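You operate a simulated robot arm through the tools that you are given. There is no shell and no other tool. Be economical: measure what you need, move in short steps, check, and stop when the job is done.

The job below is to be done with a simulated robot arm. You get a single attempt, and the scene is never put back.

JOB
Take the black weight and leave it on the green plate.

It is judged by the outcome, as a careful person would: the job done as asked, and still so three seconds after it is handed in. It fails if anything else is knocked over, pushed out of place, dropped, spilled or broken.

ROBOT AND FRAMES
A 6-joint arm with a two-finger parallel gripper, fixed in place. Base frame: the origin is at the foot of the arm, x ahead of it, y to its left, z up; the work surface is at about z = 0.86. Lengths are in m, angles in degrees, forces in N, time in s.
With the tool pointing down near the work surface it reaches from about 0.24 to 0.64 m from the base axis. Its first joint turns from -66.0 to 66.0 degrees. Payload 2.7 kg.
Tool frame: the origin (TCP) lies between the finger pads and is the grasp point; the fingertips stand 0.023 m ahead of it; z points along the fingers, y is the line along which they close. The gripper opens to 0.094 m. The fingers are 0.038 m wide and 0.01 m thick; the gripper's body (0.054 by 0.096 m) begins 0.039 m behind the TCP.
Orientation is that of the tool frame in the base frame, as a unit quaternion [w, x, y, z]. With the fingers straight down and closing along the base's y, the tool's x points along the base's -x, its y along +y and its z along -z.

CONTROLS
- The arm moves only by the tool jog_arm. Its argument "motion" is a list of rows, each a list of 7 numbers: the shift along the tool's x, y, z in m, then the turn, a rotation vector about the tool's x, y, z in rad, then the closure in counts, from 0 (fully open) to 255 (shut). In form: [[dx, dy, dz, wx, wy, wz, jaw], ...]. A call has 1 to 10 rows; each row is the pose to reach, as a shift and turn from the pose commanded when the call began, along the tool's axes at that moment. A row lasts 0.2 s, in which the tool goes at most 0.05 m and 8.6 degrees; a call with a longer step from one row to the next is refused whole, and so is a gripper value outside its range. A pose out of reach is approached as far as the arm can. The call stops where the force on the tool passes 40 N (or 10 N more than at its start, if that is more) or the arm is blocked; 0.2 s more then pass. Each finger travels about 0.045 m/s and halts on what it meets, pressing with about 37 N; the grip force reading is that of the motor and also rises with nothing between the fingers. The clock runs only during rows and for 0.2 s after the last one: add rows that repeat a pose to give the fingers time. It gives the time, the measured TCP pose, the force on the tool (base axes), the opening and the grip force at its end, in the units of the frame above (readings bear some noise).
- Cameras (640 x 400 px; columns grow to the right, rows downward): "scene" is fixed at [0.0634, -0.4187, 1.4237]; the picture's right is [0.88, -0.47, 0.00], its down [-0.18, -0.34, -0.92] and it looks along [0.43, 0.81, -0.39] (base axes); focal length 350 px, centre (320, 200). "wrist" rides on the gripper at [-0.039, 0, -0.044] in the tool frame; the picture's right is [0.00, -1.00, 0.00], its down [0.97, 0.00, -0.24] and it looks along [0.24, 0.00, 0.97] (tool axes); focal length 218 px, centre (320, 200). There is no depth. A picture from a camera that has moved, and an enlarged one, comes with that camera's place and axes in the base frame and with its lens.
- capture(camera): a new picture of that camera. It takes no simulated time.
- zoom(camera, box): a new picture of the part [left, top, right, bottom] of that camera's present view, enlarged. It takes no simulated time.
- sign_off(): hands the job in; it is judged then, once.

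Go step by step. Nothing tells you positions but the pictures and the camera data: compare them with the known pose of the tool, close in by small moves and look again before you grip or let go. The budget is 90 turns and 38 pictures, counting those below and the enlarged ones. Unless the task says otherwise, let go and move clear before handing in, and close with one line.

The tools are called after ">>>" by a JSON object that holds its "api" and its "payload". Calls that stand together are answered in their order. jog_arm: Moves the arm, as the interface text tells. Its arguments: {"type":"object","properties":{"motion":{"type":"array"}},"required":["motion"]} The other tools are called the same way: capture (camera) takes a picture; zoom (camera, box) takes an enlarged picture of a part of a camera's view; sign_off () hands the job in.

At the start:

```text
time_s: 0.0
tcp_pos: [0.4146, 0.1725, 1.1299]
tcp_rot: [-0.001, 0.0, 1.0, 0.001]
force: [0.9, 0.2, -0.6]
gripper_width: 0.094
grip_force: 0.1
```

scene: 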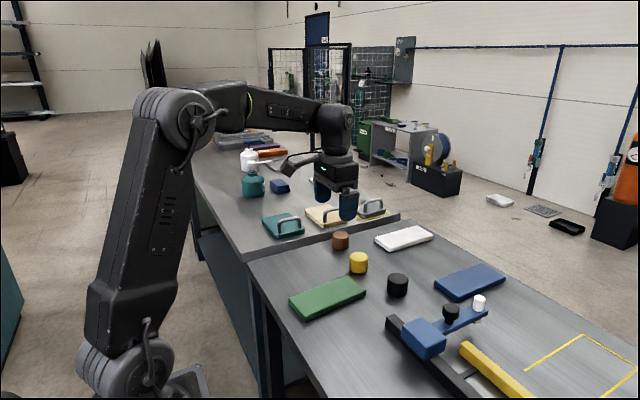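
wrist: 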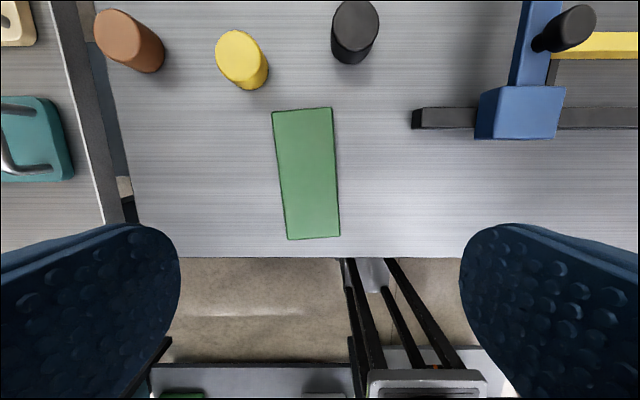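

The black cylinder looks to be near (0.59, 0.135), and the green plate near (0.42, 0.19). A second black knob sits on the blue fixture, so I'll look closer at both.

>>> {"api": "zoom", "payload": {"camera": "scene", "box": [280, 220, 520, 370]}}

>>> {"api": "zoom", "payload": {"camera": "wrist", "box": [200, 0, 640, 260]}}

```text
2.67 times, centred on (400, 295) of scene
camera zoom: at [0.0634, -0.4187, 1.4237], right [0.88, -0.47, 0.0], down [-0.18, -0.34, -0.92], along [0.43, 0.81, -0.39], focal length 934 px, centre (107, -53)
```

zoom: 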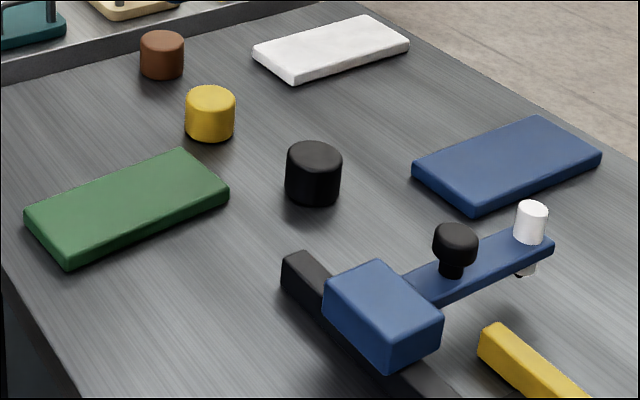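

```text
1.45 times, centred on (420, 130) of wrist
camera zoom: at [0.453, 0.1737, 1.1746], right [0.0, -1.0, 0.0], down [-0.97, 0.0, 0.24], along [-0.24, 0.0, -0.97], focal length 318 px, centre (174, 302)
```

zoom: 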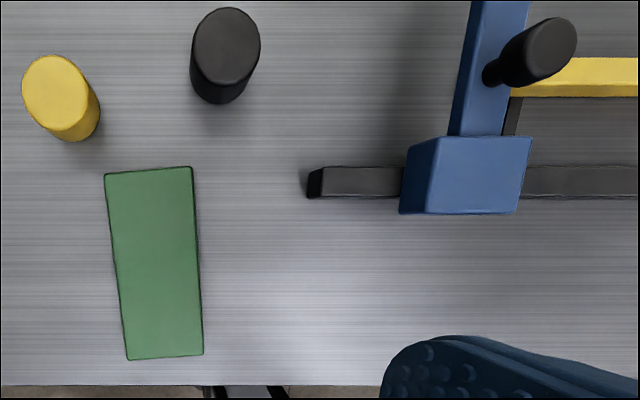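

The free-standing black cylinder is the weight. Triangulating puts it at about (0.579, 0.136), with its top near z 0.90 and a diameter of about 0.052 m. I'll move above it and check.

>>> {"api": "jog_arm", "payload": {"motion": [[-0.033, -0.0074, 0.022, 0, 0, 0, 0], [-0.066, -0.0148, 0.044, 0, 0, 0, 0], [-0.099, -0.022, 0.066, 0, 0, 0, 0], [-0.132, -0.03, 0.088, 0, 0, 0, 0], [-0.164, -0.0365, 0.11, 0, 0, 0, 0], [-0.164, -0.0365, 0.11, 0, 0, 0, 0]]}}

>>> {"api": "capture", "payload": {"camera": "wrist"}}

>>> {"api": "capture", "payload": {"camera": "scene"}}

```text
time_s: 1.4
tcp_pos: [0.578, 0.1368, 1.0197]
tcp_rot: [0.0, -0.001, 1.0, 0.0]
force: [0.4, -0.6, 0.8]
gripper_width: 0.0941
grip_force: 0.1
```

```text
33 pictures are left
camera wrist: at [0.6172, 0.1366, 1.065], right [0.0, -1.0, 0.0], down [-0.97, 0.0, 0.24], along [-0.24, 0.0, -0.97], focal length 218 px, centre (320, 200)
```

wrist: 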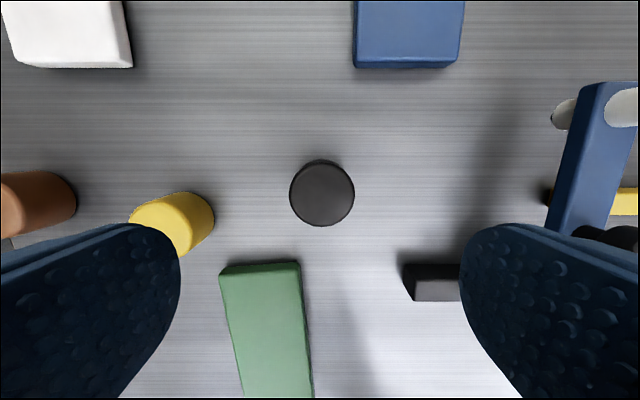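

```text
32 pictures are left
```

scene: 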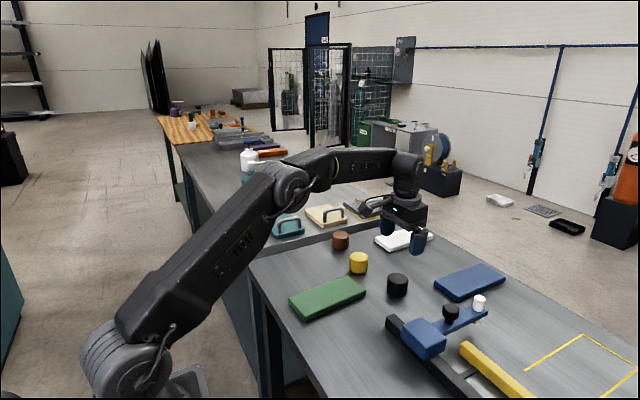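

The weight is at about (0.581, 0.1355), with clear room for both fingers. I'll go down to z about 0.889.

>>> {"api": "jog_arm", "payload": {"motion": [[-0.003, -0.001, 0.04, 0, 0, 0, 0], [-0.003, -0.001, 0.08, 0, 0, 0, 0], [-0.003, -0.001, 0.11, 0, 0, 0, 0], [-0.003, -0.001, 0.13, 0, 0, 0, 0], [-0.003, -0.001, 0.131, 0, 0, 0, 0]]}}

>>> {"api": "capture", "payload": {"camera": "wrist"}}

>>> {"api": "zoom", "payload": {"camera": "scene", "box": [280, 200, 520, 350]}}

```text
time_s: 2.6
tcp_pos: [0.5813, 0.1358, 0.8903]
tcp_rot: [-0.001, 0.001, 1.0, 0.0]
force: [-0.5, -0.3, 0.1]
gripper_width: 0.0941
grip_force: 0.1
```

```text
31 pictures are left
camera wrist: at [0.6202, 0.1361, 0.9338], right [0.0, -1.0, 0.0], down [-0.97, 0.0, 0.24], along [-0.24, 0.0, -0.97], focal length 218 px, centre (320, 200)
```

wrist: 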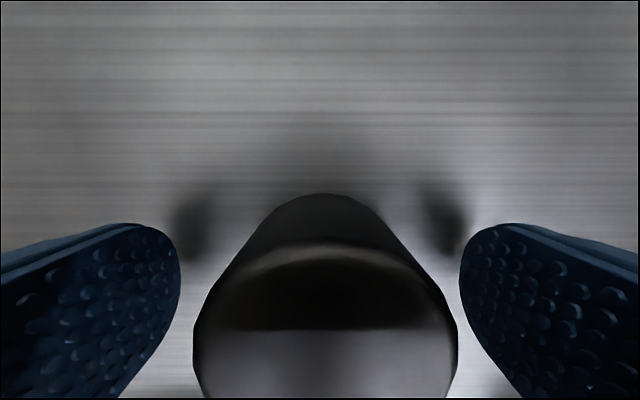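

```text
2.67 times, centred on (400, 275) of scene
camera zoom: at [0.0634, -0.4186, 1.4237], right [0.88, -0.47, 0.0], down [-0.18, -0.34, -0.92], along [0.43, 0.81, -0.39], focal length 934 px, centre (107, 0)
```

zoom: 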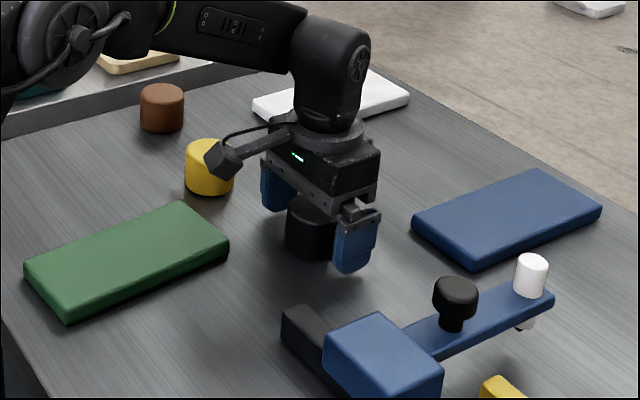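

The weight is centred between the fingers, so I'll close on it.

>>> {"api": "jog_arm", "payload": {"motion": [[0, 0, 0, 0, 0, 0, 255], [0, 0, 0, 0, 0, 0, 255], [0, 0, 0, 0, 0, 0, 255], [0, 0, 0, 0, 0, 0, 255], [0, 0, 0, 0, 0, 0, 255], [0, 0, 0, 0, 0, 0, 255]]}}

```text
time_s: 4.0
tcp_pos: [0.5807, 0.1359, 0.8891]
tcp_rot: [0.0, 0.0, 1.0, 0.0]
force: [0.1, -3.2, -0.6]
gripper_width: 0.0518
grip_force: 36.8
```

It's gripped at 0.052 m, as expected. I'll lift straight up.

>>> {"api": "jog_arm", "payload": {"motion": [[0, 0, -0.01, 0, 0, 0, 255], [0, 0, -0.03, 0, 0, 0, 255], [0, 0, -0.06, 0, 0, 0, 255], [0, 0, -0.09, 0, 0, 0, 255], [0, 0, -0.12, 0, 0, 0, 255], [0, 0, -0.12, 0, 0, 0, 255]]}}

>>> {"api": "zoom", "payload": {"camera": "scene", "box": [280, 180, 520, 330]}}

>>> {"api": "capture", "payload": {"camera": "wrist"}}

```text
time_s: 5.4
tcp_pos: [0.5816, 0.136, 1.0086]
tcp_rot: [0.0, 0.0, 1.0, 0.0]
force: [-0.6, 0.3, -6.5]
gripper_width: 0.0515
grip_force: 37.0
```

```text
2.67 times, centred on (400, 255) of scene
camera zoom: at [0.0636, -0.4186, 1.4237], right [0.88, -0.47, 0.0], down [-0.18, -0.34, -0.92], along [0.43, 0.81, -0.39], focal length 934 px, centre (107, 53)
```

zoom: 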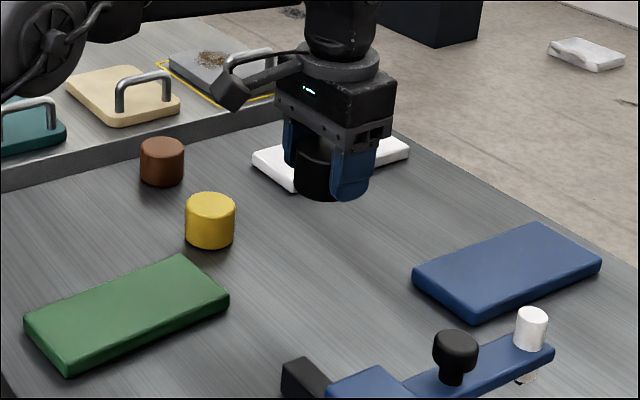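

```text
28 pictures are left
camera wrist: at [0.6205, 0.1363, 1.0533], right [0.0, -1.0, 0.0], down [-0.97, 0.0, 0.24], along [-0.24, 0.0, -0.97], focal length 218 px, centre (320, 200)
```

wrist: 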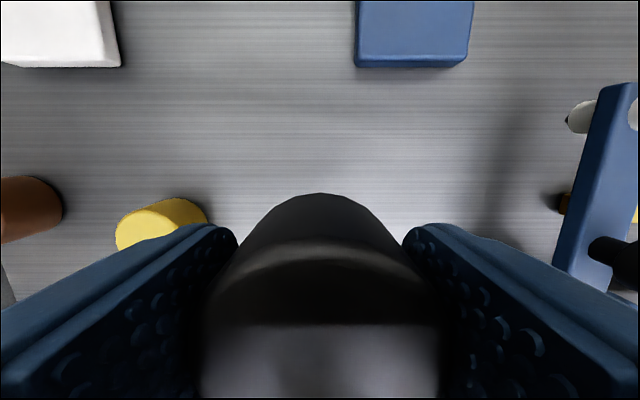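

The weight is held and lifted. The plate centre is about (0.416, 0.190) and its top about z 0.875, so I'll move over it at this height.

>>> {"api": "jog_arm", "payload": {"motion": [[0.02, 0.0065, 0, 0, 0, 0, 255], [0.055, 0.018, 0, 0, 0, 0, 255], [0.09, 0.029, 0, 0, 0, 0, 255], [0.125, 0.0405, 0, 0, 0, 0, 255], [0.153, 0.05, 0, 0, 0, 0, 255], [0.165, 0.0536, 0, 0, 0, 0, 255], [0.165, 0.0536, 0.04, 0, 0, 0, 255], [0.165, 0.0536, 0.07, 0, 0, 0, 255], [0.165, 0.0536, 0.07, 0, 0, 0, 255]]}}

>>> {"api": "capture", "payload": {"camera": "wrist"}}

>>> {"api": "zoom", "payload": {"camera": "scene", "box": [240, 200, 400, 340]}}

```text
time_s: 7.4
tcp_pos: [0.4158, 0.1901, 0.9382]
tcp_rot: [0.0, 0.0, 1.0, 0.0]
force: [0.5, -0.2, -6.5]
gripper_width: 0.0515
grip_force: 37.2
```

```text
27 pictures are left
camera wrist: at [0.455, 0.19, 0.9837], right [0.0, -1.0, 0.0], down [-0.97, 0.0, 0.24], along [-0.24, 0.0, -0.97], focal length 218 px, centre (320, 200)
```

wrist: 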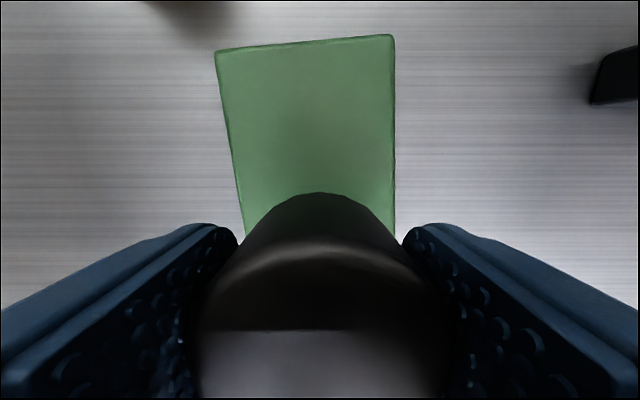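

```text
2.86 times, centred on (320, 270) of scene
camera zoom: at [0.0635, -0.4186, 1.4237], right [0.88, -0.47, 0.0], down [-0.18, -0.34, -0.92], along [0.43, 0.81, -0.39], focal length 1000 px, centre (320, 0)
```

zoom: 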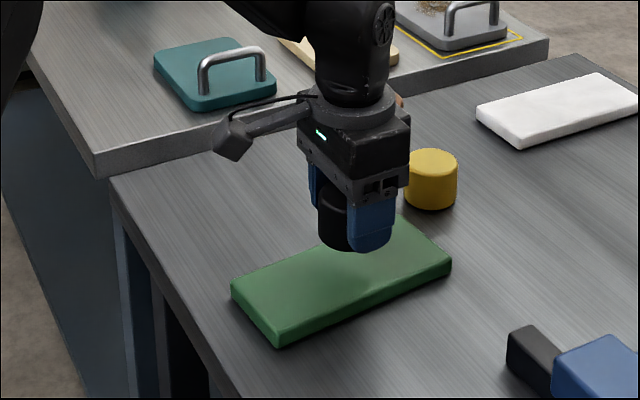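

The weight is centred over the plate. Contact should come at a TCP height of about 0.905, so I'll go down slowly.

>>> {"api": "jog_arm", "payload": {"motion": [[0, 0, 0.008, 0, 0, 0, 255], [0, 0, 0.016, 0, 0, 0, 255], [0, 0, 0.022, 0, 0, 0, 255], [0, 0, 0.026, 0, 0, 0, 255], [0, 0, 0.026, 0, 0, 0, 255]]}}

>>> {"api": "zoom", "payload": {"camera": "scene", "box": [280, 240, 380, 325]}}

```text
time_s: 8.6
tcp_pos: [0.4166, 0.1888, 0.9128]
tcp_rot: [0.0, 0.001, 1.0, 0.001]
force: [0.3, -0.4, -6.6]
gripper_width: 0.0519
grip_force: 36.2
```

```text
4.71 times, centred on (330, 282) of scene
camera zoom: at [0.0635, -0.4186, 1.4237], right [0.88, -0.47, 0.0], down [-0.18, -0.34, -0.92], along [0.43, 0.81, -0.39], focal length 1648 px, centre (273, -188)
```

zoom: 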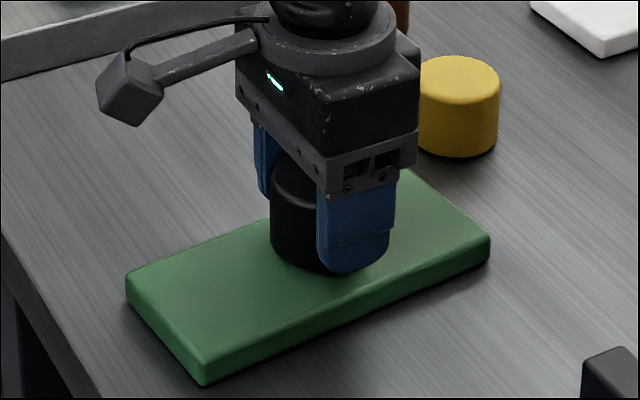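

It isn't touching yet but is close. I'll continue in small steps of about 1.5 mm.

>>> {"api": "jog_arm", "payload": {"motion": [[0, 0, 0.0015, 0, 0, 0, 255], [0, 0, 0.003, 0, 0, 0, 255], [0, 0, 0.003, 0, 0, 0, 255]]}}

```text
time_s: 9.4
tcp_pos: [0.416, 0.1901, 0.9084]
tcp_rot: [0.0, 0.0, 1.0, 0.0]
force: [-0.2, -0.1, -7.9]
gripper_width: 0.0517
grip_force: 37.3
```

There's no clear contact at 0.908, so I'll go a little further.

>>> {"api": "jog_arm", "payload": {"motion": [[0, 0, 0.001, 0, 0, 0, 255], [0, 0, 0.002, 0, 0, 0, 255], [0, 0, 0.002, 0, 0, 0, 255]]}}

```text
time_s: 10.2
tcp_pos: [0.4168, 0.1894, 0.9084]
tcp_rot: [0.0, -0.001, 1.0, 0.0]
force: [-0.1, 0.1, -7.3]
gripper_width: 0.0517
grip_force: 37.2
```

>>> {"api": "jog_arm", "payload": {"motion": [[0, 0, 0.001, 0, 0, 0, 255], [0, 0, 0.002, 0, 0, 0, 255], [0, 0, 0.002, 0, 0, 0, 255]]}}

>>> {"api": "zoom", "payload": {"camera": "scene", "box": [310, 255, 370, 305]}}

```text
time_s: 11.0
tcp_pos: [0.4166, 0.1901, 0.9063]
tcp_rot: [0.001, 0.001, 1.0, 0.001]
force: [-8.2, -3.6, 17.2]
gripper_width: 0.0518
grip_force: 37.5
```

```text
8.00 times, centred on (340, 280) of scene
camera zoom: at [0.063, -0.4189, 1.4237], right [0.88, -0.47, 0.0], down [-0.18, -0.34, -0.92], along [0.43, 0.81, -0.39], focal length 2801 px, centre (160, -440)
```

zoom: 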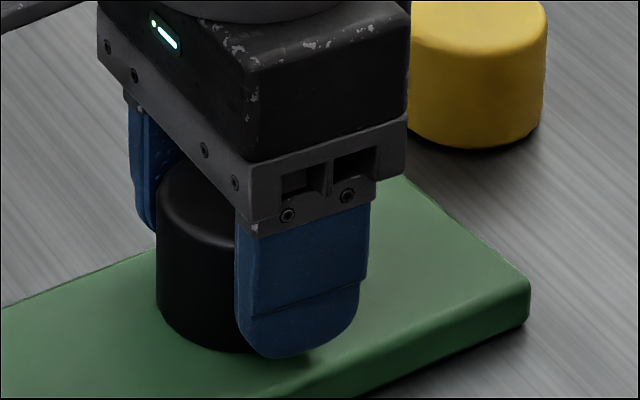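

The weight is resting on the plate: the force has reversed to about +17 N. I'll ease off slightly and open.

>>> {"api": "jog_arm", "payload": {"motion": [[0, 0, -0.0007, 0, 0, 0, 255], [0, 0, -0.0007, 0, 0, 0, 150], [0, 0, -0.0007, 0, 0, 0, 60], [0, 0, -0.0007, 0, 0, 0, 0], [0, 0, -0.0007, 0, 0, 0, 0], [0, 0, -0.0007, 0, 0, 0, 0], [0, 0, -0.0007, 0, 0, 0, 0]]}}

>>> {"api": "capture", "payload": {"camera": "wrist"}}

```text
time_s: 12.6
tcp_pos: [0.417, 0.1895, 0.9072]
tcp_rot: [0.0, 0.0, 1.0, 0.0]
force: [0.8, 0.3, 0.3]
gripper_width: 0.0941
grip_force: 0.2
```

```text
23 pictures are left
camera wrist: at [0.4551, 0.1902, 0.951], right [0.0, -1.0, 0.0], down [-0.97, 0.0, 0.24], along [-0.24, 0.0, -0.97], focal length 218 px, centre (320, 200)
```

wrist: 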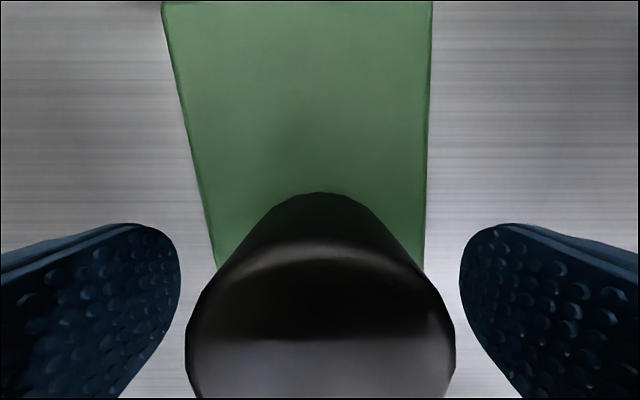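

The weight is released and the fingers are clear of it. I'll go straight up and check.

>>> {"api": "jog_arm", "payload": {"motion": [[0, 0, -0.02, 0, 0, 0, 0], [0, 0, -0.06, 0, 0, 0, 0], [0, 0, -0.1, 0, 0, 0, 0], [0, 0, -0.14, 0, 0, 0, 0], [0, 0, -0.17, 0, 0, 0, 0], [0, 0, -0.17, 0, 0, 0, 0]]}}

>>> {"api": "capture", "payload": {"camera": "wrist"}}

>>> {"api": "capture", "payload": {"camera": "scene"}}

```text
time_s: 14.0
tcp_pos: [0.4169, 0.1901, 1.0762]
tcp_rot: [0.0, 0.0, 1.0, 0.0]
force: [0.0, 0.0, -0.5]
gripper_width: 0.0939
grip_force: 0.0
```

```text
22 pictures are left
camera wrist: at [0.4554, 0.1903, 1.122], right [0.0, -1.0, 0.0], down [-0.97, 0.0, 0.24], along [-0.24, 0.0, -0.97], focal length 218 px, centre (320, 200)
```

wrist: 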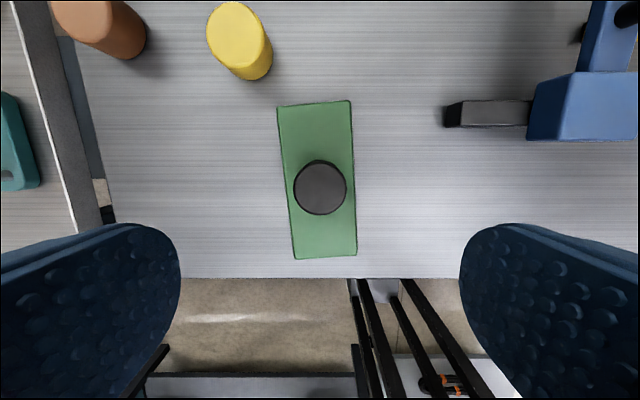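

```text
21 pictures are left
```

scene: 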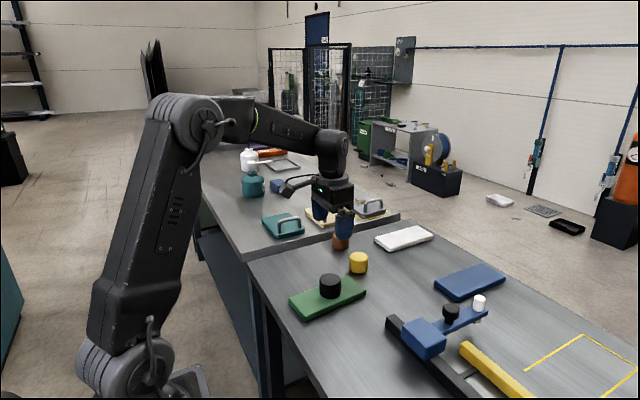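

The weight stands centred on the green plate, everything else looks undisturbed, and the arm is clear, so I'm handing the job in.

>>> {"api": "sign_off", "payload": {}}

```text
The job is handed in.
```

The black weight is upright in the middle of the green plate, the gripper is open and clear, and nothing else appears to have moved.
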